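You operate a simulated robot arm through the tools that you are given. There is no shell and no other tool. Be economical: measure what you need, move in short steps, check, and stop when the job is done.

You run a simulated robot arm. Do the job below in one go: nothing can be reset, and whatever is moved stays where it is left.

JOB
Air the nook window till the mist is gone, then close it up.
Fine: free the latch before you wind the crank out; wind it shut with nothing in the gap, then latch it.
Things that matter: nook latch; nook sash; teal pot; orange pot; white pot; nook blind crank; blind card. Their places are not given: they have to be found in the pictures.

Only the result counts: the job must be done as asked and must still hold three seconds after the hand-in. Knocking over, shifting, dropping, spilling or breaking anything else fails it.

ROBOT AND FRAMES
A 7-joint arm with a two-finger parallel gripper, fixed in place. Base frame: the origin is at the foot of the arm, x ahead of it, y to its left, z up; the work surface is at about z = 0.8. Readings come in m, degrees, newtons and seconds.
With the tool pointing down near the work surface it reaches from about 0.24 to 0.68 m from the base axis. Its first joint turns from -66.0 to 66.0 degrees. Payload 2.4 kg.
The tool frame sits at the grasp point between the pads (the TCP): z along the fingers, y along the line on which they close. The tips reach 0.03 m beyond it. The gripper opens to 0.094 m. The fingers are 0.028 m wide and 0.01 m thick; the gripper's body (0.05 by 0.096 m) begins 0.055 m behind the TCP.
Orientation is told as [roll, pitch, yaw] about the base's x, y, z axes, in that order, counted from this pose: with the fingers straight down and closing along the base's y, the tool's x points along the base's -x, its y along +y and its z along -z.

CONTROLS
- The arm moves only by the tool nudge_tool. Its argument "moves" is a list of rows, each a list of 3 entries, a list of its own where there are three numbers: the turn, a rotation vector about the base's x, y, z in units of 90 degrees (1.0 is 90 degrees), then the shift along the base's x, y, z in units of 300 mm (1.0 is 300 mm), then the opening, from 0 (shut) to 1 (fully open). In form: [[[rx, ry, rz], [x, y, z], claw], ...]. A call has 1 to 20 rows; each row is the pose to reach, as a shift and turn from the pose commanded when the call began. A call with a number of a shift or a turn outside -1 to 1 is refused whole. Each row takes 0.2 s and may step no farther than 0.05 m and 8.6 degrees from the row before; otherwise, or with a gripper value out of range, the whole call is refused. A pose out of reach is approached as far as the arm can. The call stops where the force on the tool passes 40 N (or 10 N more than at its start, if that is more) or the arm is blocked; 0.2 s more then pass. The fingers move at their own pace (about 0.153 m/s each) and stop on an object; they squeeze with about 31 N. The grip force told is the motor's: it shows also when the fingers shut on nothing. Time passes only in rows, and 0.2 s behind the last, so rows that repeat a pose let the fingers close. It gives the time, the measured TCP pose, the force on the tool (base axes), the opening and the grip force at its end, in the units of the frame above (readings bear some noise).
- Cameras (640 x 400 px; columns grow to the right, rows downward): "scene" is fixed at [0.0343, 0.4661, 1.4599]; the picture's right is [-0.81, -0.59, 0.00], its down [-0.25, 0.34, -0.91] and it looks along [0.53, -0.73, -0.42] (base axes); focal length 345 px, centre (320, 200). "wrist" rides on the gripper at [-0.037, 0, -0.058] in the tool frame; the picture's right is [0.00, -1.00, 0.00], its down [0.97, 0.00, -0.24] and it looks along [0.24, 0.00, 0.97] (tool axes); focal length 218 px, centre (320, 200).
- capture(camera): a new picture of that camera. No time passes.
- measure_at(camera, pixels): for up to 12 pixels [column, row] of the newest picture of that camera ("zoom" is the newest enlarged one), the place [x, y, z] in the base frame of the surface seen there, good to about 0.002 m. No time passes.
- inspect(camera, box): a new picture of the part [left, top, right, bottom] of that camera's present view, enlarged. No time passes.
- close_job(): hands the job in; it is judged then, once.

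Keep the steps short. Do not move on a guess: measure, check each grasp and each placing, and mend mistakes. In all there are 80 turns and 38 pictures (those below and enlarged ones count). Leave the gripper open and the arm clear of the work at the hand-in unless told otherwise, and finish with a single line.

The tools are called after "Call:" by a JSON object that holds its "fn" and its "kwargs". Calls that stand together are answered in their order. nudge_tool: Moves the arm, as the interface text tells. Its arguments: {"type":"object","properties":{"moves":{"type":"array","items":{"type":"array"}}},"required":["moves"]} The other tools are called the same way: capture (camera) takes a picture; measure_at (camera, pixels) gives the place of the surface under pixels of a picture; inspect (camera, box) takes an enlarged picture of a part of a camera's view; close_job () hands the job in.

At the start:

```text
t: 0.0
position: [0.3468, -0.1824, 1.2382]
tool_rot: [0.1, 0.0, 0.0]
contact_force: [-0.4, 0.1, -0.3]
finger_gap: 0.094
finger_force: 0.0
```

scene: 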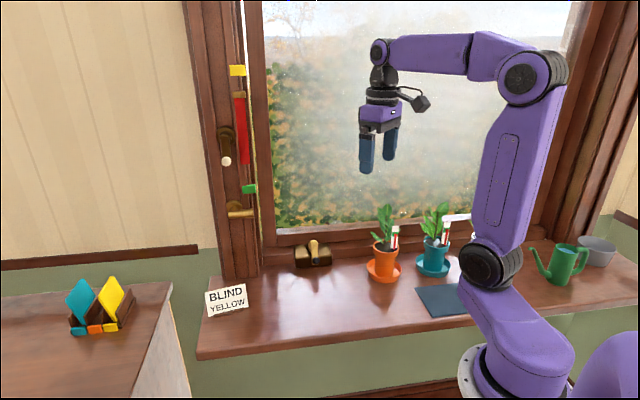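
wrist: 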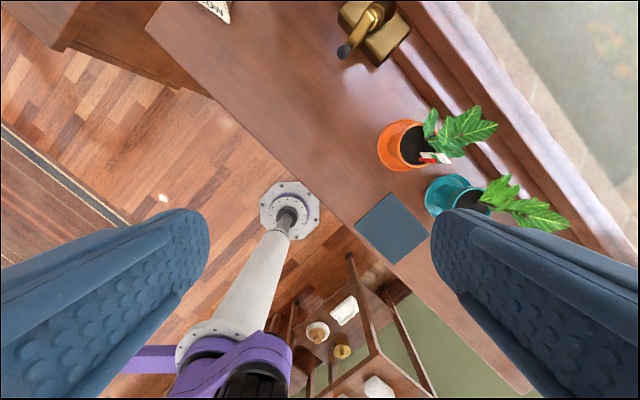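

I see the misted window, a frame with a lever and coloured marks on the left, a brass crank on the sill, a card "BLIND YELLOW", and pots. I'll enlarge these parts.

Call:
{"fn": "inspect", "kwargs": {"camera": "scene", "box": [190, 50, 290, 240]}}

Call:
{"fn": "inspect", "kwargs": {"camera": "scene", "box": [190, 190, 510, 360]}}

Call:
{"fn": "inspect", "kwargs": {"camera": "wrist", "box": [300, 0, 640, 260]}}

```text
2.11 times, centred on (240, 145) of scene
```

zoom: 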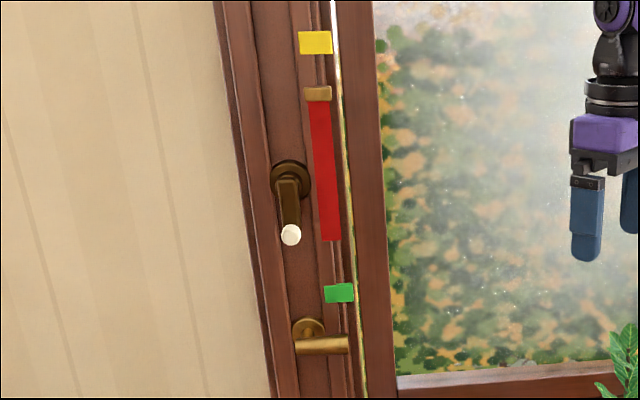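

```text
2.00 times, centred on (350, 275) of scene
```

zoom: 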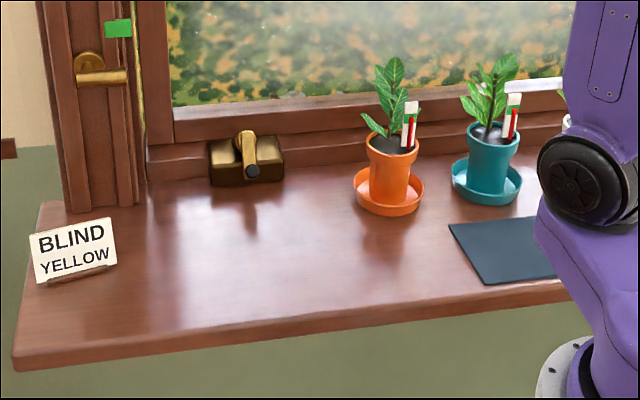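

```text
1.54 times, centred on (470, 130) of wrist
```

zoom: 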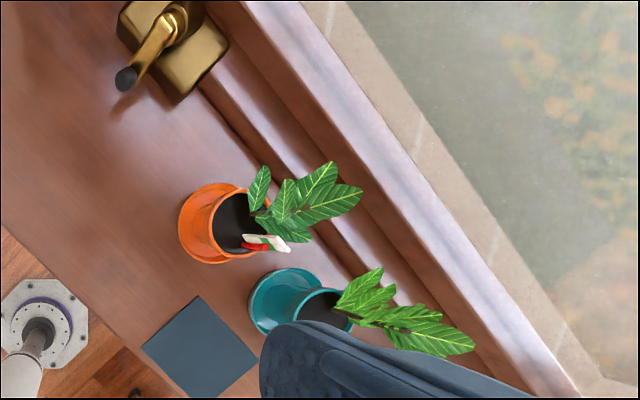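

The lower brass lever (240,211) looks like the latch, the sill box (313,255) the sash crank, and the dark handle with the white knob (226,160) the blind crank. I'll measure their places.

Call:
{"fn": "capture", "kwargs": {"camera": "scene"}}

Call:
{"fn": "measure_at", "kwargs": {"camera": "scene", "pixels": [[232, 207], [234, 213], [250, 212], [226, 160], [227, 133], [238, 70], [239, 95], [249, 189], [240, 160], [316, 260], [312, 245], [300, 258]]}}

Call:
{"fn": "measure_at", "kwargs": {"camera": "scene", "pixels": [[262, 200], [254, 150], [275, 240], [340, 232], [290, 250], [384, 255], [434, 250], [383, 275], [226, 300], [445, 300], [455, 218], [560, 270]]}}

```text
32 pictures are left
```

scene: 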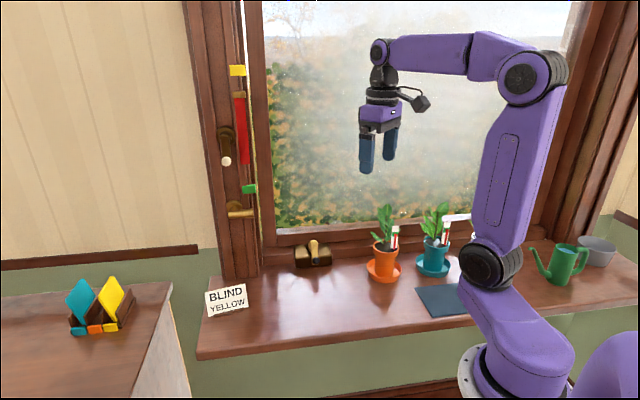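

```text
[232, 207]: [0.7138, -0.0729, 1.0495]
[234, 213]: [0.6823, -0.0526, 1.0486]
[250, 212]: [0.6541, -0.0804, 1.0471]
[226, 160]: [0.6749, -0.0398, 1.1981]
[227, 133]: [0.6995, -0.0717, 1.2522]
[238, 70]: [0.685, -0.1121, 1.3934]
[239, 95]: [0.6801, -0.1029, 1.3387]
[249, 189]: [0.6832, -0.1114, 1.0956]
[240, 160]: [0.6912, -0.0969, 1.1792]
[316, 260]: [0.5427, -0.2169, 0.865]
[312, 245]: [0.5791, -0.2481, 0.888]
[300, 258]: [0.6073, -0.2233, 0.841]
```

```text
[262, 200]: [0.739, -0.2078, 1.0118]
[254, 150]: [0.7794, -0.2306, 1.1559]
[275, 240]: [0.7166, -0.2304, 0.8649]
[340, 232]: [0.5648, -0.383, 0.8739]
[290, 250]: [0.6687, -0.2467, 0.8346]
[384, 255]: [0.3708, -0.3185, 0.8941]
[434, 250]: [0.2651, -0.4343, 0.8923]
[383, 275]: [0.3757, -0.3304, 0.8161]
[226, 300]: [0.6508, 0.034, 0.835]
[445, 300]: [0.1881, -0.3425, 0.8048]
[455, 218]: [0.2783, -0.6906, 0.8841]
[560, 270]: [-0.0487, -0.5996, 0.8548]
```

The window wall runs at 45° (x−y≈0.95). I can't identify the white thing at (455,218), so I'll zoom there, and also on the sash crank.

Call:
{"fn": "inspect", "kwargs": {"camera": "scene", "box": [420, 195, 500, 245]}}

Call:
{"fn": "inspect", "kwargs": {"camera": "scene", "box": [220, 190, 280, 228]}}

```text
8.00 times, centred on (460, 220) of scene
```

zoom: 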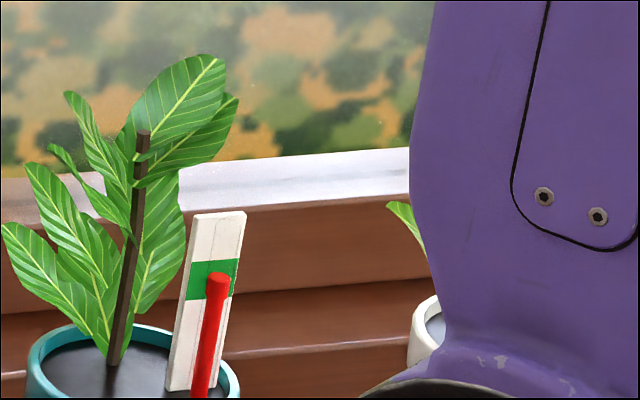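

```text
10.53 times, centred on (250, 209) of scene
```

zoom: 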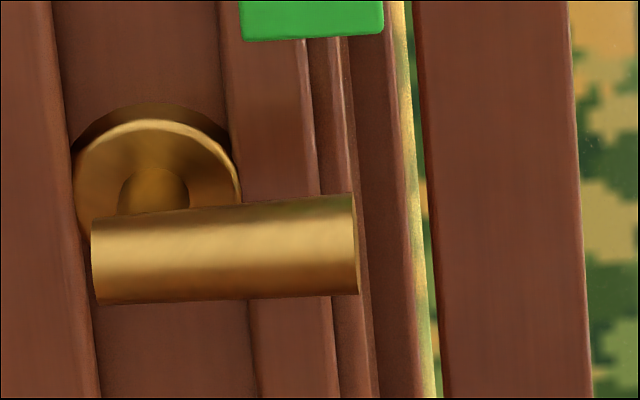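

The latch is a horizontal bar on a round rose, and a light strip shows at the edge of the sash. I'll measure points across this zoom to get the bar's shape and see whether the sash is ajar.

Call:
{"fn": "measure_at", "kwargs": {"camera": "zoom", "pixels": [[100, 250], [350, 215], [350, 285], [225, 250], [110, 160], [225, 160], [160, 190], [280, 350], [380, 300], [412, 300], [440, 300], [560, 300]]}}

Call:
{"fn": "inspect", "kwargs": {"camera": "scene", "box": [280, 225, 344, 275]}}

```text
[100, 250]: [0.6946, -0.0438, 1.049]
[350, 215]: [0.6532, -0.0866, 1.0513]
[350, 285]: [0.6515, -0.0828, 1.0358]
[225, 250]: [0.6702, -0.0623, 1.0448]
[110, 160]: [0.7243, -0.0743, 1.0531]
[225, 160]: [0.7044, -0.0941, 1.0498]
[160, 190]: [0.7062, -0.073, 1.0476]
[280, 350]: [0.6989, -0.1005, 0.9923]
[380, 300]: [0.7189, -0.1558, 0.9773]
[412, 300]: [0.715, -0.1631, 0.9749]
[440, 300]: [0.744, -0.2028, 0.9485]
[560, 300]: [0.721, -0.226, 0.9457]
```

```text
8.00 times, centred on (312, 250) of scene
```

zoom: 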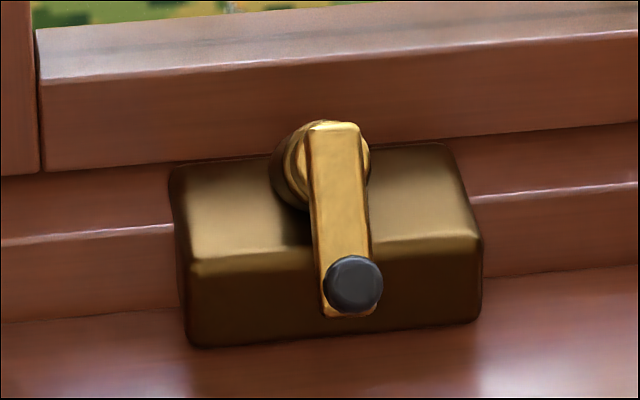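

The sash face is flat at d=(x−y)/√2≈0.670, so it's shut. The latch bar runs along the wall at z≈1.045. Next I'll measure the crank geometry in this zoom.

Call:
{"fn": "measure_at", "kwargs": {"camera": "zoom", "pixels": [[335, 135], [340, 200], [335, 260], [352, 285], [345, 310], [290, 185], [300, 140], [230, 225], [420, 215], [250, 300], [440, 290], [365, 270]]}}

Call:
{"fn": "inspect", "kwargs": {"camera": "wrist", "box": [320, 0, 430, 80]}}

```text
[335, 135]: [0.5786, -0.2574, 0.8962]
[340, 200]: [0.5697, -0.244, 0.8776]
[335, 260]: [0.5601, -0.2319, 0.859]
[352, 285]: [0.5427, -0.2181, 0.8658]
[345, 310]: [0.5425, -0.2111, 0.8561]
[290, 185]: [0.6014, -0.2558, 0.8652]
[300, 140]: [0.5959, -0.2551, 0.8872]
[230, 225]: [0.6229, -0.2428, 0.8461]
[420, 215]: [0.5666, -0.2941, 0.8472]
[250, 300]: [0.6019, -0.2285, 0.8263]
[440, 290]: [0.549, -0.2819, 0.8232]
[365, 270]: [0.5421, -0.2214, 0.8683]
```

```text
5.00 times, centred on (375, 40) of wrist
```

zoom: 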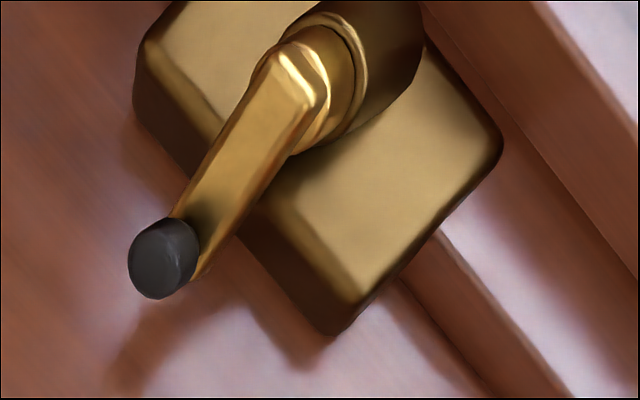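

The latch bar spans s≈0.40–0.46 and pivots near s≈0.447. The crank face tilts about 40° up into the room, with the knob about 5 cm from the hub. I'll turn the tool level, facing the wall, and bring the closed fingers to a standoff just above the latch bar's free end.

Call:
{"fn": "nudge_tool", "kwargs": {"moves": [[[-0.0326, -0.0786, -0.0326], [0.071, 0.0452, -0.0412], 0], [[-0.0652, -0.1573, -0.0652], [0.142, 0.0904, -0.0824], 0], [[-0.0977, -0.2359, -0.0977], [0.213, 0.1356, -0.1236], 0], [[-0.1303, -0.3146, -0.1303], [0.284, 0.1808, -0.1648], 0], [[-0.1629, -0.3932, -0.1629], [0.355, 0.226, -0.206], 0], [[-0.1955, -0.4718, -0.1955], [0.426, 0.2712, -0.2472], 0], [[-0.2281, -0.5505, -0.2281], [0.497, 0.3164, -0.2884], 0], [[-0.2606, -0.6291, -0.2606], [0.568, 0.3616, -0.3296], 0], [[-0.2932, -0.7078, -0.2932], [0.639, 0.4068, -0.3708], 0], [[-0.3258, -0.7864, -0.3258], [0.71, 0.452, -0.412], 0], [[-0.3584, -0.8651, -0.3584], [0.781, 0.4972, -0.4532], 0], [[-0.3909, -0.9437, -0.3909], [0.852, 0.542, -0.494], 0], [[-0.3909, -0.9437, -0.3909], [0.852, 0.542, -0.494], 0]]}}

Call:
{"fn": "capture", "kwargs": {"camera": "scene"}}

Call:
{"fn": "capture", "kwargs": {"camera": "wrist"}}

```text
t: 2.8
position: [0.6048, -0.0205, 1.0895]
tool_rot: [144.3, -90.0, 170.6]
contact_force: [0.2, -0.4, 0.3]
finger_gap: 0.0
finger_force: 31.0
```

```text
27 pictures are left
```

scene: 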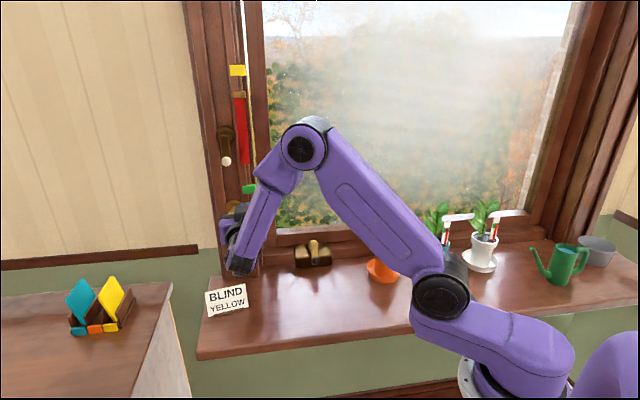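

```text
26 pictures are left
```

wrist: 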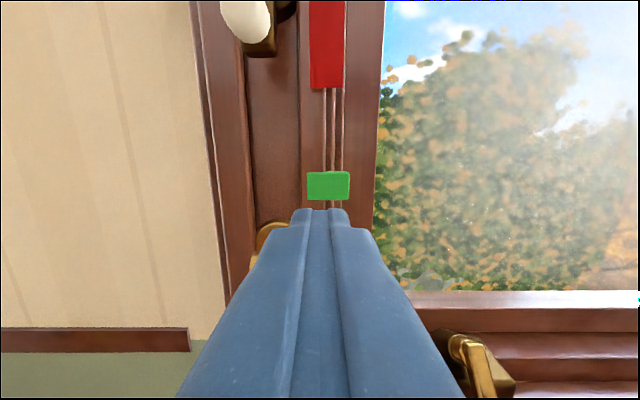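

The tool is level just above the latch end. Next I move in 7.5 cm and press down gently in small steps, to see whether the bar turns that way.

Call:
{"fn": "nudge_tool", "kwargs": {"moves": [[[0, 0, 0], [0.06, -0.06, 0], 0], [[0, 0, 0], [0.12, -0.12, 0], 0], [[0, 0, 0], [0.17, -0.17, 0], 0], [[0, 0, 0], [0.17, -0.17, -0.03], 0], [[0, 0, 0], [0.17, -0.17, -0.06], 0], [[0, 0, 0], [0.17, -0.17, -0.075], 0], [[0, 0, 0], [0.17, -0.17, -0.09], 0], [[0, 0, 0], [0.17, -0.17, -0.105], 0], [[0, 0, 0], [0.17, -0.17, -0.12], 0]]}}

Call:
{"fn": "inspect", "kwargs": {"camera": "wrist", "box": [200, 150, 440, 300]}}

```text
t: 4.8
position: [0.6557, -0.0703, 1.0644]
tool_rot: [154.8, -88.5, 159.9]
contact_force: [-1.7, 0.5, 3.4]
finger_gap: 0.0
finger_force: 31.0
stopped in row 9: the force on the tool passed its limit (the readings are from after the stop); the commanded pose is now the measured one
```

```text
2.67 times, centred on (320, 225) of wrist
```

zoom: 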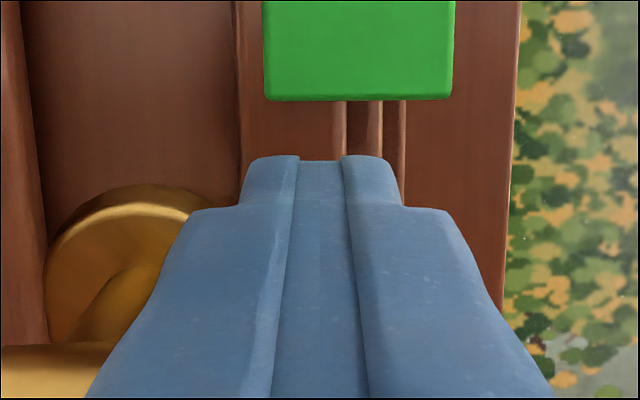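

Pressing down was blocked at z≈1.064, so the bar doesn't turn that way. I'll back out, go under the bar end and push up gently.

Call:
{"fn": "nudge_tool", "kwargs": {"moves": [[[0, 0, 0], [-0.01, 0.01, 0.01], 0], [[0, 0, 0], [-0.09, 0.09, 0.01], 0], [[0, 0, 0], [-0.177, 0.177, 0], 0], [[0, 0, 0], [-0.177, 0.177, -0.1], 0], [[0, 0, 0], [-0.177, 0.177, -0.21], 0], [[0, 0, 0], [-0.09, 0.09, -0.21], 0], [[0, 0, 0], [0, 0, -0.21], 0], [[0, 0, 0], [0, 0, -0.18], 0], [[0, 0, 0], [0, 0, -0.16], 0], [[0, 0, 0], [0, 0, -0.14], 0], [[0, 0, 0], [0, 0, -0.125], 0], [[0, 0, 0], [0, 0, -0.11], 0], [[0, 0, 0], [0, 0, -0.095], 0], [[0, 0, 0], [0, 0, -0.08], 0]]}}

Call:
{"fn": "inspect", "kwargs": {"camera": "wrist", "box": [200, 150, 440, 300]}}

```text
t: 7.8
position: [0.6566, -0.0702, 1.0392]
tool_rot: [156.7, -88.6, 158.2]
contact_force: [0.4, 0.1, -0.5]
finger_gap: 0.0001
finger_force: 31.1
```

```text
2.67 times, centred on (320, 225) of wrist
```

zoom: 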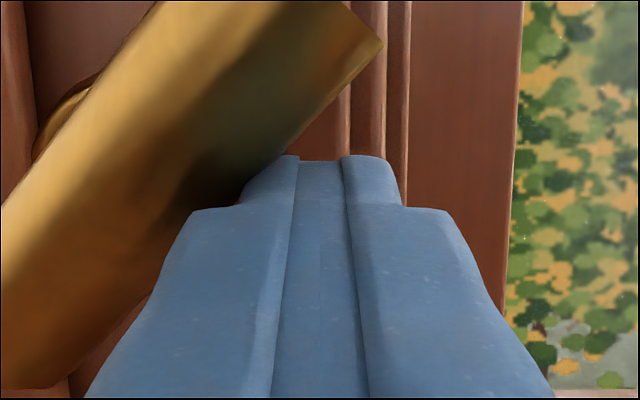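

The bar turns upward freely and is now at about 40°. I'll follow the arc up and leftward to bring it to vertical.

Call:
{"fn": "nudge_tool", "kwargs": {"moves": [[[0, 0, 0], [-0.005, -0.005, 0.03], 0], [[0, 0, 0], [-0.009, -0.009, 0.06], 0], [[0, 0, 0], [-0.006, -0.006, 0.08], 0], [[0, 0, 0], [-0.002, -0.002, 0.103], 0], [[0, 0, 0], [0.005, 0.005, 0.12], 0], [[0, 0, 0], [0.012, 0.012, 0.137], 0], [[0, 0, 0], [0.02, 0.02, 0.15], 0], [[0, 0, 0], [0.028, 0.028, 0.16], 0], [[0, 0, 0], [0.035, 0.035, 0.165], 0], [[0, 0, 0], [0.042, 0.042, 0.17], 0], [[0, 0, 0], [0.052, 0.052, 0.17], 0]]}}

Call:
{"fn": "capture", "kwargs": {"camera": "wrist"}}

```text
t: 10.3
position: [0.6687, -0.0596, 1.089]
tool_rot: [164.0, -88.8, 149.8]
contact_force: [-10.9, -1.6, 2.1]
finger_gap: 0.0
finger_force: 30.9
stopped in row 11: the force on the tool passed its limit (the readings are from after the stop); the commanded pose is now the measured one
```

```text
23 pictures are left
```

wrist: 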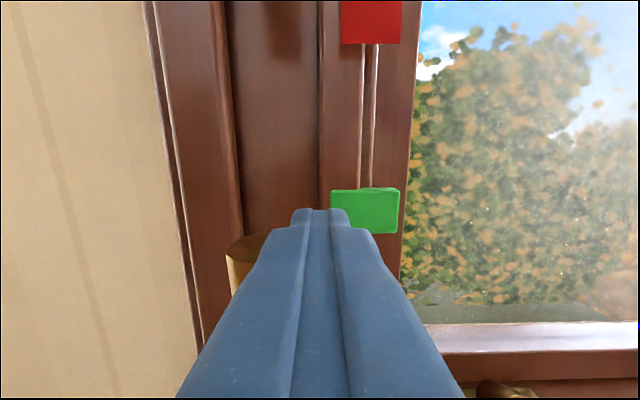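

The bar has reached its stop, so I back straight out. Then I'll move to a standoff in front of the crank knob, tool tilted 40° down along the crank axis, fingers open.

Call:
{"fn": "nudge_tool", "kwargs": {"moves": [[[0, 0, 0], [-0.09, 0.08, 0], 0], [[0, 0, 0], [-0.19, 0.18, 0], 0], [[0, 0, 0], [-0.283, 0.283, 0], 0.2], [[0.039, 0.039, 0], [-0.316, 0.197, -0.074], 0.5], [[0.079, 0.079, 0], [-0.35, 0.112, -0.148], 0.5], [[0.118, 0.118, 0], [-0.383, 0.026, -0.222], 0.5], [[0.157, 0.157, 0], [-0.416, -0.059, -0.297], 0.5], [[0.196, 0.196, 0], [-0.449, -0.145, -0.371], 0.5], [[0.236, 0.236, 0], [-0.483, -0.23, -0.445], 0.5], [[0.275, 0.275, 0], [-0.516, -0.316, -0.519], 0.5], [[0.314, 0.314, 0], [-0.549, -0.401, -0.593], 0.5], [[0.314, 0.314, 0], [-0.549, -0.401, -0.593], 0.5]]}}

Call:
{"fn": "capture", "kwargs": {"camera": "wrist"}}

Call:
{"fn": "capture", "kwargs": {"camera": "scene"}}

```text
t: 12.9
position: [0.5042, -0.1784, 0.9115]
tool_rot: [-0.4, -51.1, -45.5]
contact_force: [0.6, -0.1, 0.1]
finger_gap: 0.0472
finger_force: 0.1
```

```text
22 pictures are left
```

wrist: 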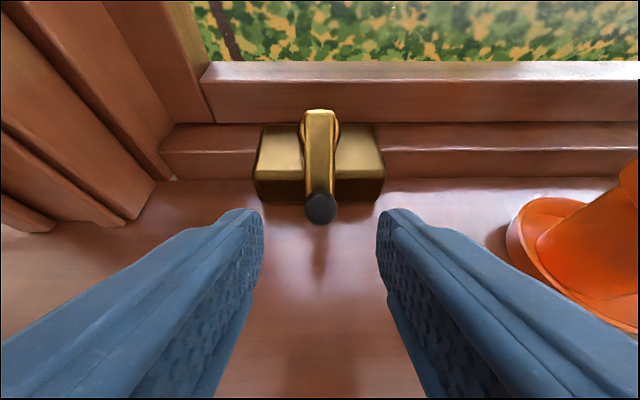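

```text
21 pictures are left
```

scene: 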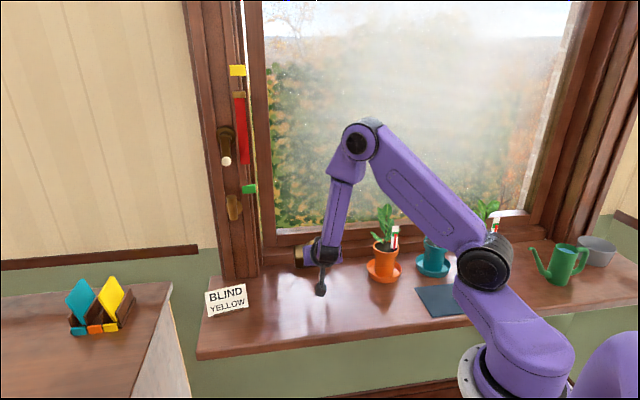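

The latch is vertical, so it's freed, and the crank lies between the open fingers. I'll measure the knob and arm from the wrist view.

Call:
{"fn": "measure_at", "kwargs": {"camera": "wrist", "pixels": [[320, 208], [308, 208], [332, 208], [320, 196], [320, 220], [320, 115], [320, 150], [320, 180], [305, 130], [335, 130], [265, 160], [375, 160]]}}

Call:
{"fn": "inspect", "kwargs": {"camera": "wrist", "box": [240, 90, 400, 240]}}

```text
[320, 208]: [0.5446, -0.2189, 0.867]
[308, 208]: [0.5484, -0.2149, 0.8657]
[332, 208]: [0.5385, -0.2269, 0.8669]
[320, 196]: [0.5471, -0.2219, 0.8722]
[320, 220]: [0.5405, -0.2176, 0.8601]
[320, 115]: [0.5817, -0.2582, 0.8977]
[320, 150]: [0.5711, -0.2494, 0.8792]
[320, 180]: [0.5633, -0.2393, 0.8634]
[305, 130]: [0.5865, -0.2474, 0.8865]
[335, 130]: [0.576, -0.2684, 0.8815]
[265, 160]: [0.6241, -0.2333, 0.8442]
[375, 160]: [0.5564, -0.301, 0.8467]
```

```text
2.67 times, centred on (320, 165) of wrist
```

zoom: 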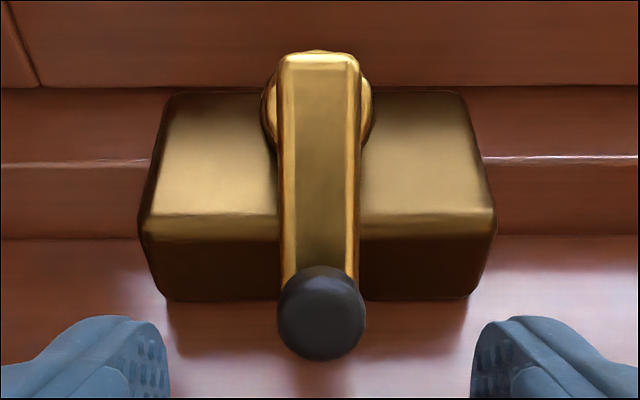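

The hub is near (d 0.588, z 0.890, s 0.230), the knob radius about 0.048 m, and the knob stands 22 mm proud. I'll move in so the fingertips stop about 6 mm short of the crank arm, and grip.

Call:
{"fn": "nudge_tool", "kwargs": {"moves": [[[0, 0, 0], [0.055, -0.055, -0.06], 0.5], [[0, 0, 0], [0.11, -0.11, -0.12], 0.5], [[0, 0, 0], [0.11, -0.11, -0.12], 0], [[0, 0, 0], [0.11, -0.11, -0.12], 0]]}}

Call:
{"fn": "capture", "kwargs": {"camera": "wrist"}}

```text
t: 13.9
position: [0.536, -0.2134, 0.8755]
tool_rot: [-0.5, -51.0, -45.6]
contact_force: [-6.4, 0.9, 2.5]
finger_gap: 0.0216
finger_force: 45.3
```

```text
19 pictures are left
```

wrist: 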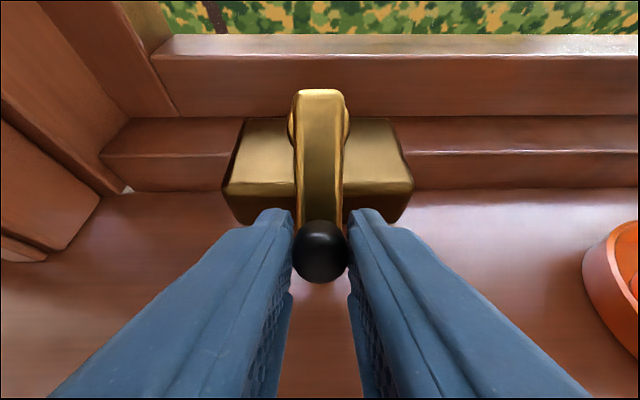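

The knob is gripped (gap 21.6 mm). I'll test the turn with about 15° of arc to the right in small steps and read the force.

Call:
{"fn": "nudge_tool", "kwargs": {"moves": [[[0, 0, 0], [-0.008, -0.008, 0], 0], [[0, 0, 0], [-0.016, -0.016, 0.002], 0], [[0, 0, 0], [-0.024, -0.024, 0.003], 0], [[0, 0, 0], [-0.029, -0.029, 0.005], 0]]}}

```text
t: 14.7
position: [0.5362, -0.2125, 0.8764]
tool_rot: [0.0, -51.2, -44.8]
contact_force: [11.2, -3.3, -11.1]
finger_gap: 0.0217
finger_force: 45.2
stopped in row 4: the force on the tool passed its limit (the readings are from after the stop); the commanded pose is now the measured one
```

The turn to the right is a firm stop, so that is the shut end. I'll wind to the left (clockwise) through about 60°.

Call:
{"fn": "nudge_tool", "kwargs": {"moves": [[[0, 0, 0], [0.0152, 0.0138, 0.001], 0], [[0, 0, 0], [0.0317, 0.0269, 0.0042], 0], [[0, 0, 0], [0.0495, 0.0384, 0.0092], 0], [[0, 0, 0], [0.0662, 0.047, 0.0167], 0], [[0, 0, 0], [0.0837, 0.0541, 0.0257], 0], [[0, 0, 0], [0.1009, 0.0591, 0.0364], 0], [[0, 0, 0], [0.1336, 0.0622, 0.0622], 0]]}}

Call:
{"fn": "capture", "kwargs": {"camera": "wrist"}}

```text
t: 16.3
position: [0.5756, -0.1932, 0.8953]
tool_rot: [-0.2, -51.1, -44.8]
contact_force: [-12.4, -1.6, -2.8]
finger_gap: 0.0211
finger_force: 45.0
```

```text
18 pictures are left
```

wrist: 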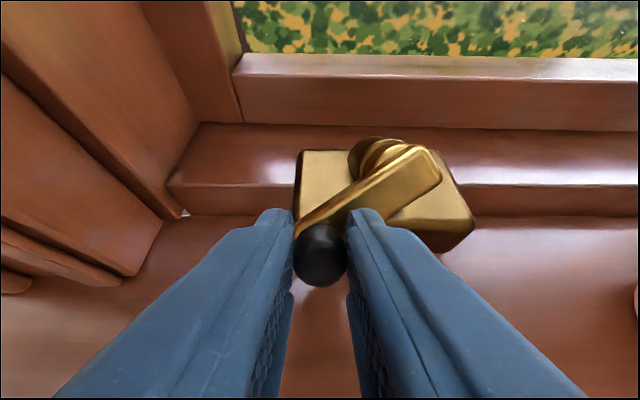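

The crank turns smoothly. I'll keep following the circle to about 300° and watch the force.

Call:
{"fn": "nudge_tool", "kwargs": {"moves": [[[0, 0, 0], [0.0368, -0.0098, 0.0406], 0], [[0, 0, 0], [0.0616, -0.0346, 0.0838], 0], [[0, 0, 0], [0.0714, -0.0714, 0.1244], 0], [[0, 0, 0], [0.0651, -0.1155, 0.1574], 0], [[0, 0, 0], [0.0435, -0.1619, 0.179], 0], [[0, 0, 0], [0.0091, -0.2049, 0.1865], 0], [[0, 0, 0], [-0.0339, -0.2393, 0.179], 0], [[0, 0, 0], [-0.0803, -0.2609, 0.1574], 0], [[0, 0, 0], [-0.1244, -0.2672, 0.1244], 0], [[0, 0, 0], [-0.1612, -0.2574, 0.0838], 0], [[0, 0, 0], [-0.186, -0.2326, 0.0406], 0], [[0, 0, 0], [-0.1958, -0.1958, 0], 0]]}}

Call:
{"fn": "capture", "kwargs": {"camera": "scene"}}

Call:
{"fn": "capture", "kwargs": {"camera": "wrist"}}

```text
t: 17.4
position: [0.6021, -0.2206, 0.9498]
tool_rot: [1.0, -52.3, -44.6]
contact_force: [-0.3, -0.7, -0.4]
finger_gap: 0.0
finger_force: 33.1
stopped in row 5: the force on the tool passed its limit (the readings are from after the stop); the commanded pose is now the measured one
```

```text
17 pictures are left
```

scene: 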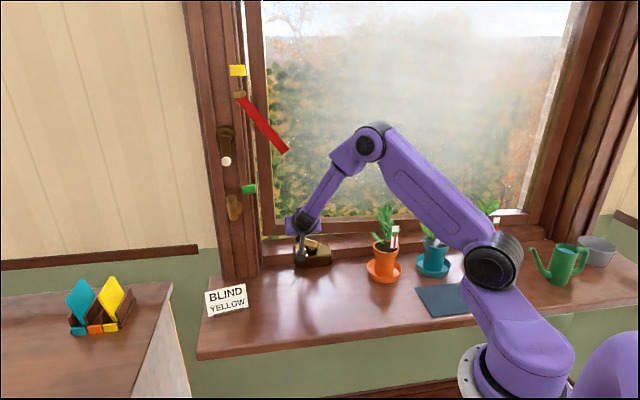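

```text
16 pictures are left
```

wrist: 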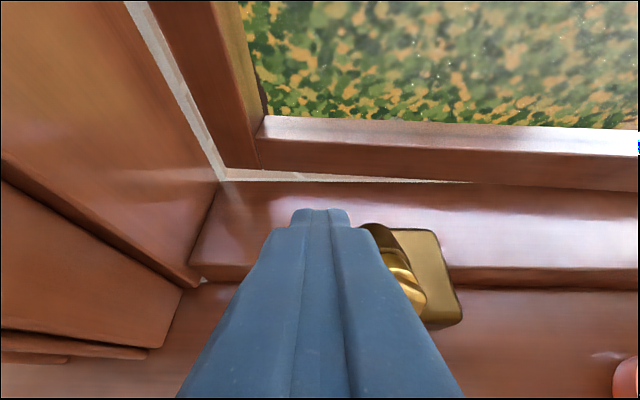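

The fingers slipped off the knob, but the sash has started to open. The red strip at (265,125) has also swung to the right. I'll back off along the tool axis, open the fingers and look at the crank and strip.

Call:
{"fn": "nudge_tool", "kwargs": {"moves": [[[0, 0, 0], [-0.06, 0.06, 0.06], 0], [[0, 0, 0], [-0.12, 0.12, 0.12], 0.3], [[0, 0, 0], [-0.18, 0.18, 0.17], 0.5], [[0, 0, 0], [-0.18, 0.18, 0.17], 0.5]]}}

Call:
{"fn": "measure_at", "kwargs": {"camera": "scene", "pixels": [[240, 97], [245, 108], [256, 122], [270, 137], [283, 150], [252, 122], [262, 200], [275, 222], [300, 228], [550, 100], [265, 100], [330, 200]]}}

Call:
{"fn": "capture", "kwargs": {"camera": "wrist"}}

```text
t: 18.4
position: [0.5484, -0.1683, 1.001]
tool_rot: [0.9, -52.4, -44.6]
contact_force: [-1.1, -0.6, -0.3]
finger_gap: 0.0472
finger_force: 0.1
```

```text
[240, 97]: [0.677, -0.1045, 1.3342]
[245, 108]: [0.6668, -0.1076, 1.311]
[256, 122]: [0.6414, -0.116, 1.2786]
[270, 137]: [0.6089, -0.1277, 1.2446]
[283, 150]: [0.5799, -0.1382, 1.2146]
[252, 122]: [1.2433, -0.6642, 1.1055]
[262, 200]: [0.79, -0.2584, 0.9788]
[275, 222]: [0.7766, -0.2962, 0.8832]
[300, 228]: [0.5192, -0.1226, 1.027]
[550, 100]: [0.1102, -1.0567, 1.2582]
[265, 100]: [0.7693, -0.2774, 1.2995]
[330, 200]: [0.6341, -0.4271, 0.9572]
```

```text
15 pictures are left
```

wrist: 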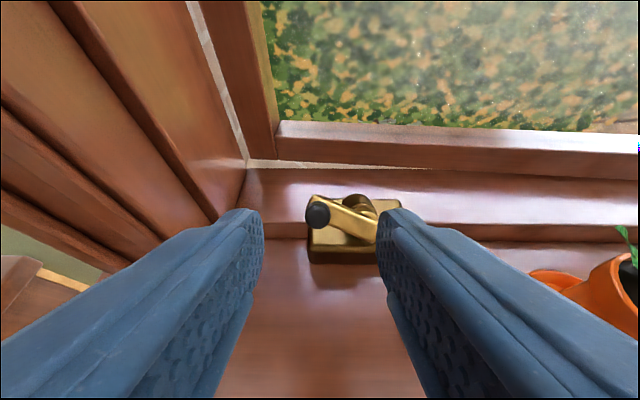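

The strip blows into the room: it's a draught tell-tale, and it's not in the gap. The sash edge has moved out about 7 cm. Now I measure the crank's present position.

Call:
{"fn": "measure_at", "kwargs": {"camera": "wrist", "pixels": [[317, 214], [308, 214], [326, 214], [317, 222], [340, 212], [355, 222], [368, 232], [360, 202]]}}

Call:
{"fn": "inspect", "kwargs": {"camera": "wrist", "box": [280, 170, 400, 280]}}

```text
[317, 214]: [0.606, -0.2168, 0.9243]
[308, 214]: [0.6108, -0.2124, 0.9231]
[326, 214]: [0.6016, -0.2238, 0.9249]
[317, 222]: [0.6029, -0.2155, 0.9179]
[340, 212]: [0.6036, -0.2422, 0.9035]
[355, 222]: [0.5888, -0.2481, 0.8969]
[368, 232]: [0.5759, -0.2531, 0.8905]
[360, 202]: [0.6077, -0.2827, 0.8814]
```

```text
3.64 times, centred on (340, 225) of wrist
```

zoom: 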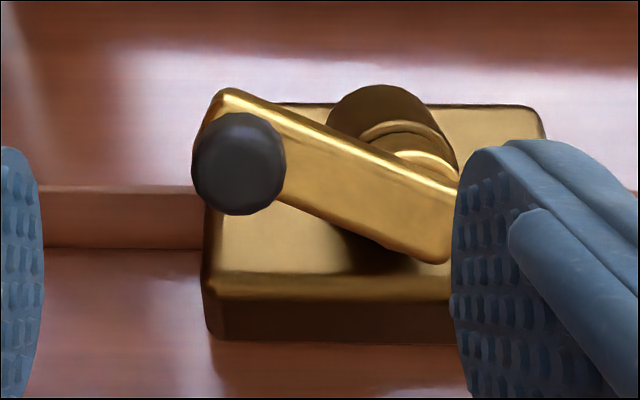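

The knob is at about 117° on a refined circle (r=0.050, axis tilted 36°). I'll approach along the axis again and take a slightly deeper grip, with the tips about 3 mm off the arm.

Call:
{"fn": "nudge_tool", "kwargs": {"moves": [[[0, 0, 0], [0.04, -0.009, -0.098], 0.5], [[0, 0, 0], [0.085, -0.054, -0.145], 0.5], [[0, 0, 0], [0.13, -0.1, -0.191], 0.5], [[0, 0, 0], [0.173, -0.143, -0.236], 0.5], [[0, 0, 0], [0.173, -0.143, -0.236], 0], [[0, 0, 0], [0.173, -0.143, -0.236], 0], [[0, 0, 0], [0.173, -0.143, -0.236], 0]]}}

```text
t: 20.0
position: [0.6006, -0.2123, 0.9292]
tool_rot: [0.7, -52.2, -44.7]
contact_force: [-18.3, -0.6, 2.5]
finger_gap: 0.0217
finger_force: 44.8
```

Gripped again (21.7 mm). I continue the wind on the refined circle up to 240°, easing off 2 mm along the axis.

Call:
{"fn": "nudge_tool", "kwargs": {"moves": [[[0, 0, 0], [-0.006, -0.016, 0.02], 0], [[0, 0, 0], [-0.008, -0.035, 0.038], 0], [[0, 0, 0], [-0.0215, -0.0707, 0.0594], 0], [[0, 0, 0], [-0.043, -0.1061, 0.0728], 0], [[0, 0, 0], [-0.0711, -0.139, 0.0774], 0], [[0, 0, 0], [-0.104, -0.1671, 0.0728], 0], [[0, 0, 0], [-0.1394, -0.1886, 0.0594], 0], [[0, 0, 0], [-0.1748, -0.202, 0.038], 0], [[0, 0, 0], [-0.208, -0.2064, 0.0102], 0]]}}

Call:
{"fn": "capture", "kwargs": {"camera": "wrist"}}

```text
t: 22.0
position: [0.5375, -0.272, 0.9332]
tool_rot: [1.0, -52.3, -44.8]
contact_force: [-2.4, 2.5, 11.2]
finger_gap: 0.0211
finger_force: 45.1
```

```text
13 pictures are left
```

wrist: 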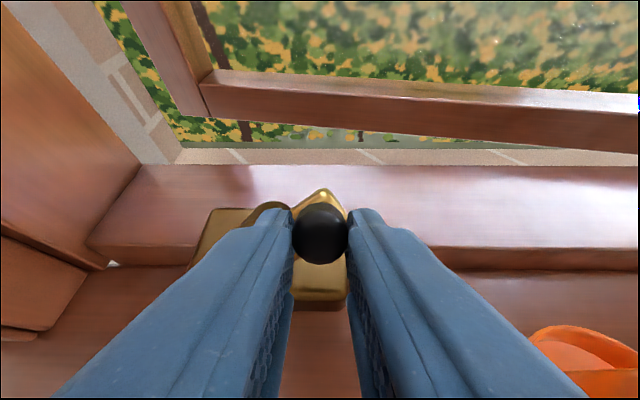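

It holds well, at 240°, and the sash is opening further. Continuing to 360°.

Call:
{"fn": "nudge_tool", "kwargs": {"moves": [[[0, 0, 0], [-0.0285, 0.005, -0.0325], 0], [[0, 0, 0], [-0.0505, 0.019, -0.0673], 0], [[0, 0, 0], [-0.0645, 0.041, -0.1021], 0], [[0, 0, 0], [-0.0695, 0.0695, -0.1346], 0], [[0, 0, 0], [-0.0651, 0.1027, -0.1624], 0], [[0, 0, 0], [-0.0517, 0.1381, -0.1838], 0], [[0, 0, 0], [-0.0302, 0.1735, -0.1972], 0], [[0, 0, 0], [-0.0021, 0.2064, -0.2018], 0]]}}

Call:
{"fn": "capture", "kwargs": {"camera": "scene"}}

```text
t: 23.3
position: [0.5106, -0.2434, 0.8773]
tool_rot: [0.5, -51.3, -45.6]
contact_force: [-7.4, 2.8, 4.9]
finger_gap: 0.0209
finger_force: 44.3
stopped in row 6: the force on the tool passed its limit (the readings are from after the stop); the commanded pose is now the measured one
```

```text
12 pictures are left
```

scene: 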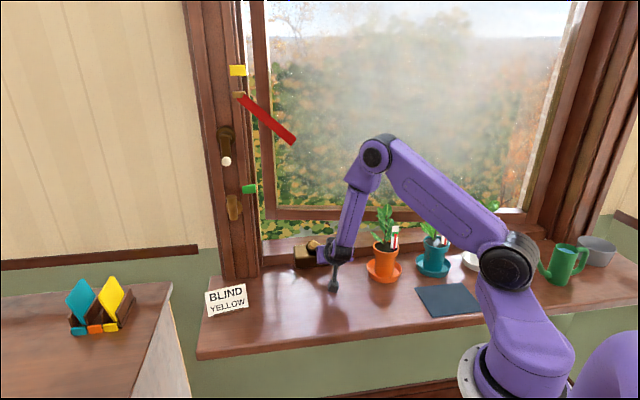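

The crank stopped near 315°, likely the open end. The sash stands well open and the mist is thinning. I'll hold the grip and let time pass.

Call:
{"fn": "nudge_tool", "kwargs": {"moves": [[[0, 0, 0], [0, 0, 0], 0], [[0, 0, 0], [0, 0, 0], 0], [[0, 0, 0], [0, 0, 0], 0], [[0, 0, 0], [0, 0, 0], 0], [[0, 0, 0], [0, 0, 0], 0], [[0, 0, 0], [0, 0, 0], 0], [[0, 0, 0], [0, 0, 0], 0], [[0, 0, 0], [0, 0, 0], 0], [[0, 0, 0], [0, 0, 0], 0], [[0, 0, 0], [0, 0, 0], 0], [[0, 0, 0], [0, 0, 0], 0], [[0, 0, 0], [0, 0, 0], 0], [[0, 0, 0], [0, 0, 0], 0], [[0, 0, 0], [0, 0, 0], 0], [[0, 0, 0], [0, 0, 0], 0], [[0, 0, 0], [0, 0, 0], 0], [[0, 0, 0], [0, 0, 0], 0], [[0, 0, 0], [0, 0, 0], 0], [[0, 0, 0], [0, 0, 0], 0], [[0, 0, 0], [0, 0, 0], 0]]}}

Call:
{"fn": "nudge_tool", "kwargs": {"moves": [[[0, 0, 0], [0, 0, 0], 0], [[0, 0, 0], [0, 0, 0], 0], [[0, 0, 0], [0, 0, 0], 0], [[0, 0, 0], [0, 0, 0], 0], [[0, 0, 0], [0, 0, 0], 0], [[0, 0, 0], [0, 0, 0], 0], [[0, 0, 0], [0, 0, 0], 0], [[0, 0, 0], [0, 0, 0], 0], [[0, 0, 0], [0, 0, 0], 0], [[0, 0, 0], [0, 0, 0], 0], [[0, 0, 0], [0, 0, 0], 0], [[0, 0, 0], [0, 0, 0], 0], [[0, 0, 0], [0, 0, 0], 0], [[0, 0, 0], [0, 0, 0], 0], [[0, 0, 0], [0, 0, 0], 0], [[0, 0, 0], [0, 0, 0], 0], [[0, 0, 0], [0, 0, 0], 0], [[0, 0, 0], [0, 0, 0], 0], [[0, 0, 0], [0, 0, 0], 0], [[0, 0, 0], [0, 0, 0], 0]]}}

Call:
{"fn": "capture", "kwargs": {"camera": "scene"}}

```text
t: 27.5
position: [0.5105, -0.2438, 0.8765]
tool_rot: [0.4, -51.2, -45.6]
contact_force: [-16.4, 0.4, 8.2]
finger_gap: 0.0209
finger_force: 45.0
```

```text
t: 31.7
position: [0.5109, -0.2432, 0.8766]
tool_rot: [0.5, -51.3, -45.5]
contact_force: [-14.8, -1.8, 3.8]
finger_gap: 0.0207
finger_force: 45.7
```

```text
11 pictures are left
```

scene: 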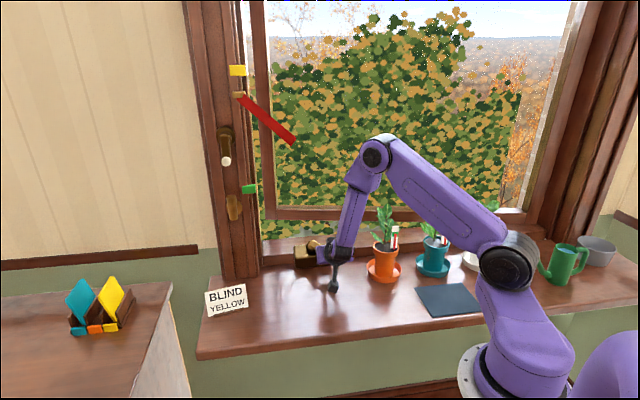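

The glass looks clear now. I'll allow four more seconds, then enlarge the glass and gap to check.

Call:
{"fn": "nudge_tool", "kwargs": {"moves": [[[0, 0, 0], [0, 0, 0], 0], [[0, 0, 0], [0, 0, 0], 0], [[0, 0, 0], [0, 0, 0], 0], [[0, 0, 0], [0, 0, 0], 0], [[0, 0, 0], [0, 0, 0], 0], [[0, 0, 0], [0, 0, 0], 0], [[0, 0, 0], [0, 0, 0], 0], [[0, 0, 0], [0, 0, 0], 0], [[0, 0, 0], [0, 0, 0], 0], [[0, 0, 0], [0, 0, 0], 0], [[0, 0, 0], [0, 0, 0], 0], [[0, 0, 0], [0, 0, 0], 0], [[0, 0, 0], [0, 0, 0], 0], [[0, 0, 0], [0, 0, 0], 0], [[0, 0, 0], [0, 0, 0], 0], [[0, 0, 0], [0, 0, 0], 0], [[0, 0, 0], [0, 0, 0], 0], [[0, 0, 0], [0, 0, 0], 0], [[0, 0, 0], [0, 0, 0], 0], [[0, 0, 0], [0, 0, 0], 0]]}}

Call:
{"fn": "inspect", "kwargs": {"camera": "scene", "box": [220, 0, 600, 240]}}

Call:
{"fn": "capture", "kwargs": {"camera": "wrist"}}

```text
t: 35.9
position: [0.5116, -0.2442, 0.8775]
tool_rot: [0.4, -51.2, -45.4]
contact_force: [-14.5, -2.6, 1.7]
finger_gap: 0.0208
finger_force: 44.9
```

```text
1.67 times, centred on (410, 120) of scene
```

zoom: 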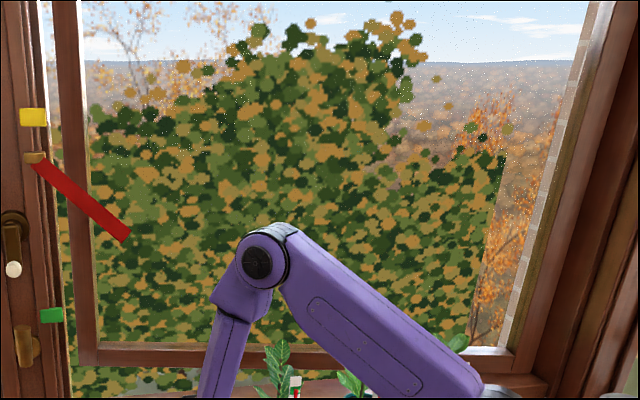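

```text
9 pictures are left
```

wrist: 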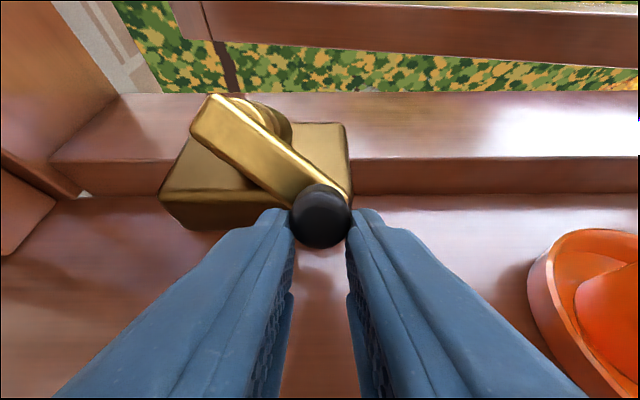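

The mist is gone and the gap is clear. The knob now sits higher between the fingers than at the start, so I'll measure it to re-centre before winding shut.

Call:
{"fn": "measure_at", "kwargs": {"camera": "wrist", "pixels": [[320, 215], [320, 200], [320, 235], [300, 215], [340, 215], [235, 125], [270, 160]]}}

```text
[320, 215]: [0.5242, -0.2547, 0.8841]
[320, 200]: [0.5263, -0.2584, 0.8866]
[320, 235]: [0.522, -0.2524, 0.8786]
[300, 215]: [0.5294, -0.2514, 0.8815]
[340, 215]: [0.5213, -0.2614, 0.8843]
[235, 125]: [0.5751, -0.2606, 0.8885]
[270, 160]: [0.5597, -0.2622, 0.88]
```

The knob cap fits my circle at about 307°, with the TCP roughly 1 cm too low. I'll open slightly, re-centre and grip again.

Call:
{"fn": "nudge_tool", "kwargs": {"moves": [[[0, 0, 0], [0, 0, 0], 0.4], [[0, 0, 0], [0, 0, 0], 0.4], [[0, 0, 0], [0.012, -0.009, 0.022], 0.4], [[0, 0, 0], [0.024, -0.017, 0.043], 0.4], [[0, 0, 0], [0.024, -0.017, 0.043], 0], [[0, 0, 0], [0.024, -0.017, 0.043], 0]]}}

```text
t: 37.3
position: [0.5179, -0.2492, 0.8874]
tool_rot: [0.3, -51.2, -45.7]
contact_force: [-10.9, -2.4, 1.5]
finger_gap: 0.0209
finger_force: 44.8
```

Gripped with good centring. I now wind back (anticlockwise) from 307° to 180°.

Call:
{"fn": "nudge_tool", "kwargs": {"moves": [[[0, 0, 0], [-0.0009, -0.015, 0.0136], 0], [[0, 0, 0], [0.0041, -0.0435, 0.0461], 0], [[0, 0, 0], [0.0181, -0.0655, 0.0809], 0], [[0, 0, 0], [0.0401, -0.0795, 0.1157], 0], [[0, 0, 0], [0.0686, -0.0845, 0.1482], 0], [[0, 0, 0], [0.1018, -0.0801, 0.176], 0], [[0, 0, 0], [0.1372, -0.0667, 0.1974], 0], [[0, 0, 0], [0.1726, -0.0452, 0.2108], 0], [[0, 0, 0], [0.2055, -0.0171, 0.2154], 0]]}}

Call:
{"fn": "capture", "kwargs": {"camera": "wrist"}}

```text
t: 39.0
position: [0.5624, -0.278, 0.9576]
tool_rot: [0.6, -52.6, -46.7]
contact_force: [-0.5, -2.2, 2.5]
finger_gap: 0.0196
finger_force: 45.4
stopped in row 8: the force on the tool passed its limit (the readings are from after the stop); the commanded pose is now the measured one
```

```text
8 pictures are left
```

wrist: 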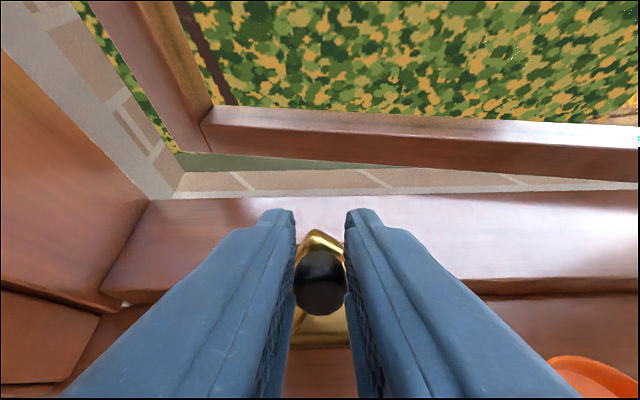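

The knob has slipped toward the lower edge of the pads. I'll measure it and the sash before re-gripping.

Call:
{"fn": "measure_at", "kwargs": {"camera": "wrist", "pixels": [[320, 283], [320, 268], [320, 300], [302, 283], [340, 283], [320, 240], [250, 135], [220, 100]]}}

```text
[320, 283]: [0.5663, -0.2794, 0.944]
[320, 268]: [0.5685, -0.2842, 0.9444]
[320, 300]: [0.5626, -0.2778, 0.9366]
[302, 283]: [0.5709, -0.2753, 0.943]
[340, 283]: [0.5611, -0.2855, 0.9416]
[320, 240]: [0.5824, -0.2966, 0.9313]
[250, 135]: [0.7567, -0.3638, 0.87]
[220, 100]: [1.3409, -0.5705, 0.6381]
```

The knob is at about 210°. I'll re-grip at its centre and continue winding shut to 120°.

Call:
{"fn": "nudge_tool", "kwargs": {"moves": [[[0, 0, 0], [0, 0, 0], 0.4], [[0, 0, 0], [0, 0, 0], 0.4], [[0, 0, 0], [-0.003, 0.011, -0.015], 0.4], [[0, 0, 0], [-0.006, 0.022, -0.029], 0.4], [[0, 0, 0], [-0.006, 0.022, -0.029], 0], [[0, 0, 0], [-0.006, 0.022, -0.029], 0], [[0, 0, 0], [0.0115, 0.032, -0.021], 0], [[0, 0, 0], [0.0301, 0.0439, -0.0153], 0], [[0, 0, 0], [0.0636, 0.0726, -0.0106], 0], [[0, 0, 0], [0.0923, 0.1061, -0.0153], 0], [[0, 0, 0], [0.1142, 0.1422, -0.029], 0], [[0, 0, 0], [0.1278, 0.1784, -0.0508], 0], [[0, 0, 0], [0.1323, 0.2121, -0.0792], 0]]}}

Call:
{"fn": "capture", "kwargs": {"camera": "wrist"}}

```text
t: 41.8
position: [0.6013, -0.2151, 0.9332]
tool_rot: [0.4, -52.6, -46.8]
contact_force: [-13.6, -6.0, 8.5]
finger_gap: 0.0216
finger_force: 45.3
```

```text
7 pictures are left
```

wrist: 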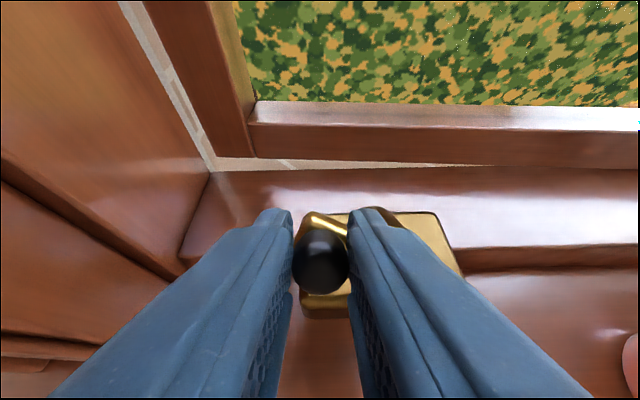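

It's at about 120°, well gripped, and the gap is narrowing with nothing in it. I continue to 30°.

Call:
{"fn": "nudge_tool", "kwargs": {"moves": [[[0, 0, 0], [-0.0051, 0.0291, -0.0331], 0], [[0, 0, 0], [-0.0194, 0.0516, -0.0686], 0], [[0, 0, 0], [-0.0419, 0.0659, -0.1041], 0], [[0, 0, 0], [-0.071, 0.071, -0.1372], 0], [[0, 0, 0], [-0.1047, 0.0665, -0.1656], 0], [[0, 0, 0], [-0.1409, 0.0529, -0.1874], 0]]}}

```text
t: 43.2
position: [0.5606, -0.1969, 0.8765]
tool_rot: [0.6, -52.5, -46.4]
contact_force: [8.9, -7.4, 1.2]
finger_gap: 0.0217
finger_force: 44.8
```

Still gripped. I now wind the last 30° to the shut stop and a little past, until the stop shows in the force.

Call:
{"fn": "nudge_tool", "kwargs": {"moves": [[[0, 0, 0], [-0.018, -0.0115, -0.008], 0], [[0, 0, 0], [-0.0361, -0.0219, -0.0137], 0], [[0, 0, 0], [-0.0535, -0.0365, -0.0168], 0], [[0, 0, 0], [-0.0696, -0.0506, -0.0184], 0], [[0, 0, 0], [-0.08, -0.061, -0.018], 0], [[0, 0, 0], [-0.0894, -0.0726, -0.0163], 0], [[0, 0, 0], [-0.0983, -0.0841, -0.0137], 0], [[0, 0, 0], [-0.108, -0.0941, -0.0137], 0]]}}

Call:
{"fn": "capture", "kwargs": {"camera": "wrist"}}

```text
t: 44.7
position: [0.5367, -0.214, 0.8728]
tool_rot: [0.8, -52.4, -45.9]
contact_force: [10.8, -1.2, -10.3]
finger_gap: 0.0213
finger_force: 45.4
stopped in row 7: the force on the tool passed its limit (the readings are from after the stop); the commanded pose is now the measured one
```

```text
6 pictures are left
```

wrist: 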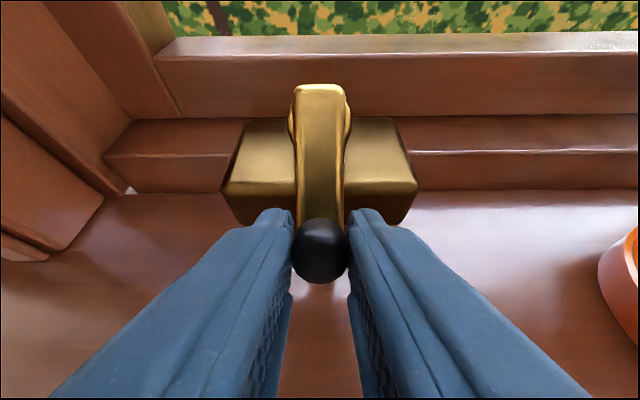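

The crank is back on its shut stop, the same view as at the start. I'll check the sash face against its first reading (d 0.670), then let go, back off and move to the left of the upright latch bar with the fingers closed.

Call:
{"fn": "measure_at", "kwargs": {"camera": "wrist", "pixels": [[190, 80], [300, 70], [450, 80], [600, 70]]}}

Call:
{"fn": "nudge_tool", "kwargs": {"moves": [[[0, 0, 0], [0, 0, 0], 0.5], [[0, 0, 0], [0, 0, 0], 0.5], [[0, 0, 0], [-0.067, 0.067, 0.069], 0.5], [[0, 0, 0], [-0.133, 0.133, 0.138], 0.5], [[-0.0369, -0.0369, 0], [-0.0684, 0.2179, 0.2091], 0.2], [[-0.0738, -0.0738, 0], [-0.0038, 0.3028, 0.2802], 0], [[-0.1107, -0.1107, 0], [0.0608, 0.3877, 0.3513], 0], [[-0.1476, -0.1476, 0], [0.1254, 0.4726, 0.4224], 0], [[-0.1845, -0.1845, 0], [0.19, 0.5575, 0.4935], 0], [[-0.2214, -0.2214, 0], [0.2546, 0.6424, 0.5646], 0], [[-0.2583, -0.2583, 0], [0.3192, 0.7273, 0.6357], 0], [[-0.2952, -0.2952, 0], [0.3838, 0.8122, 0.7068], 0], [[-0.2952, -0.2952, 0], [0.3838, 0.8122, 0.7068], 0]]}}

Call:
{"fn": "capture", "kwargs": {"camera": "wrist"}}

```text
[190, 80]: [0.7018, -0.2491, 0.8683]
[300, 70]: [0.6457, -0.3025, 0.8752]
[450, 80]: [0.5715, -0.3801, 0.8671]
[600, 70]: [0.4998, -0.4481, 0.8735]
```

```text
t: 47.5
position: [0.6505, 0.0296, 1.0854]
tool_rot: [94.8, -89.4, -139.7]
contact_force: [-0.4, -0.1, 0.6]
finger_gap: 0.0001
finger_force: 31.1
```

```text
5 pictures are left
```

wrist: 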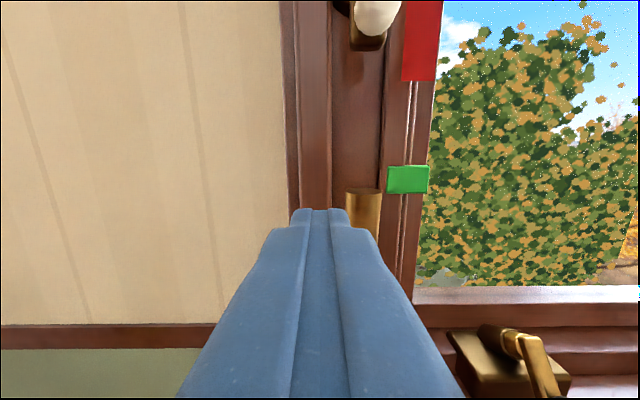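

The sash face reads d≈0.671, so it's shut, and the draught strip hangs straight. The upright latch bar is just right of the fingers (col 362). I'll move in, push it right, then down to level until it meets its stop.

Call:
{"fn": "nudge_tool", "kwargs": {"moves": [[[0, 0, 0], [0.09, -0.09, 0], 0], [[0, 0, 0], [0.177, -0.177, 0], 0], [[0, 0, 0], [0.153, -0.201, 0.005], 0], [[0, 0, 0], [0.13, -0.224, 0.011], 0], [[0, 0, 0], [0.106, -0.248, 0.0167], 0], [[0, 0, 0], [0.079, -0.275, 0.0167], 0], [[0, 0, 0], [0.053, -0.301, 0.0067], 0], [[0, 0, 0], [0.031, -0.323, -0.0167], 0], [[0, 0, 0], [0.0144, -0.3396, -0.0433], 0], [[0, 0, 0], [0.01, -0.344, -0.0633], 0], [[0, 0, 0], [0.01, -0.344, -0.07], 0], [[0, 0, 0], [0.01, -0.344, -0.0767], 0], [[0, 0, 0], [0.01, -0.344, -0.085], 0]]}}

```text
t: 50.3
position: [0.6534, -0.0748, 1.0638]
tool_rot: [129.3, -88.9, -174.3]
contact_force: [-7.8, -0.6, 32.7]
finger_gap: 0.0001
finger_force: 31.0
```

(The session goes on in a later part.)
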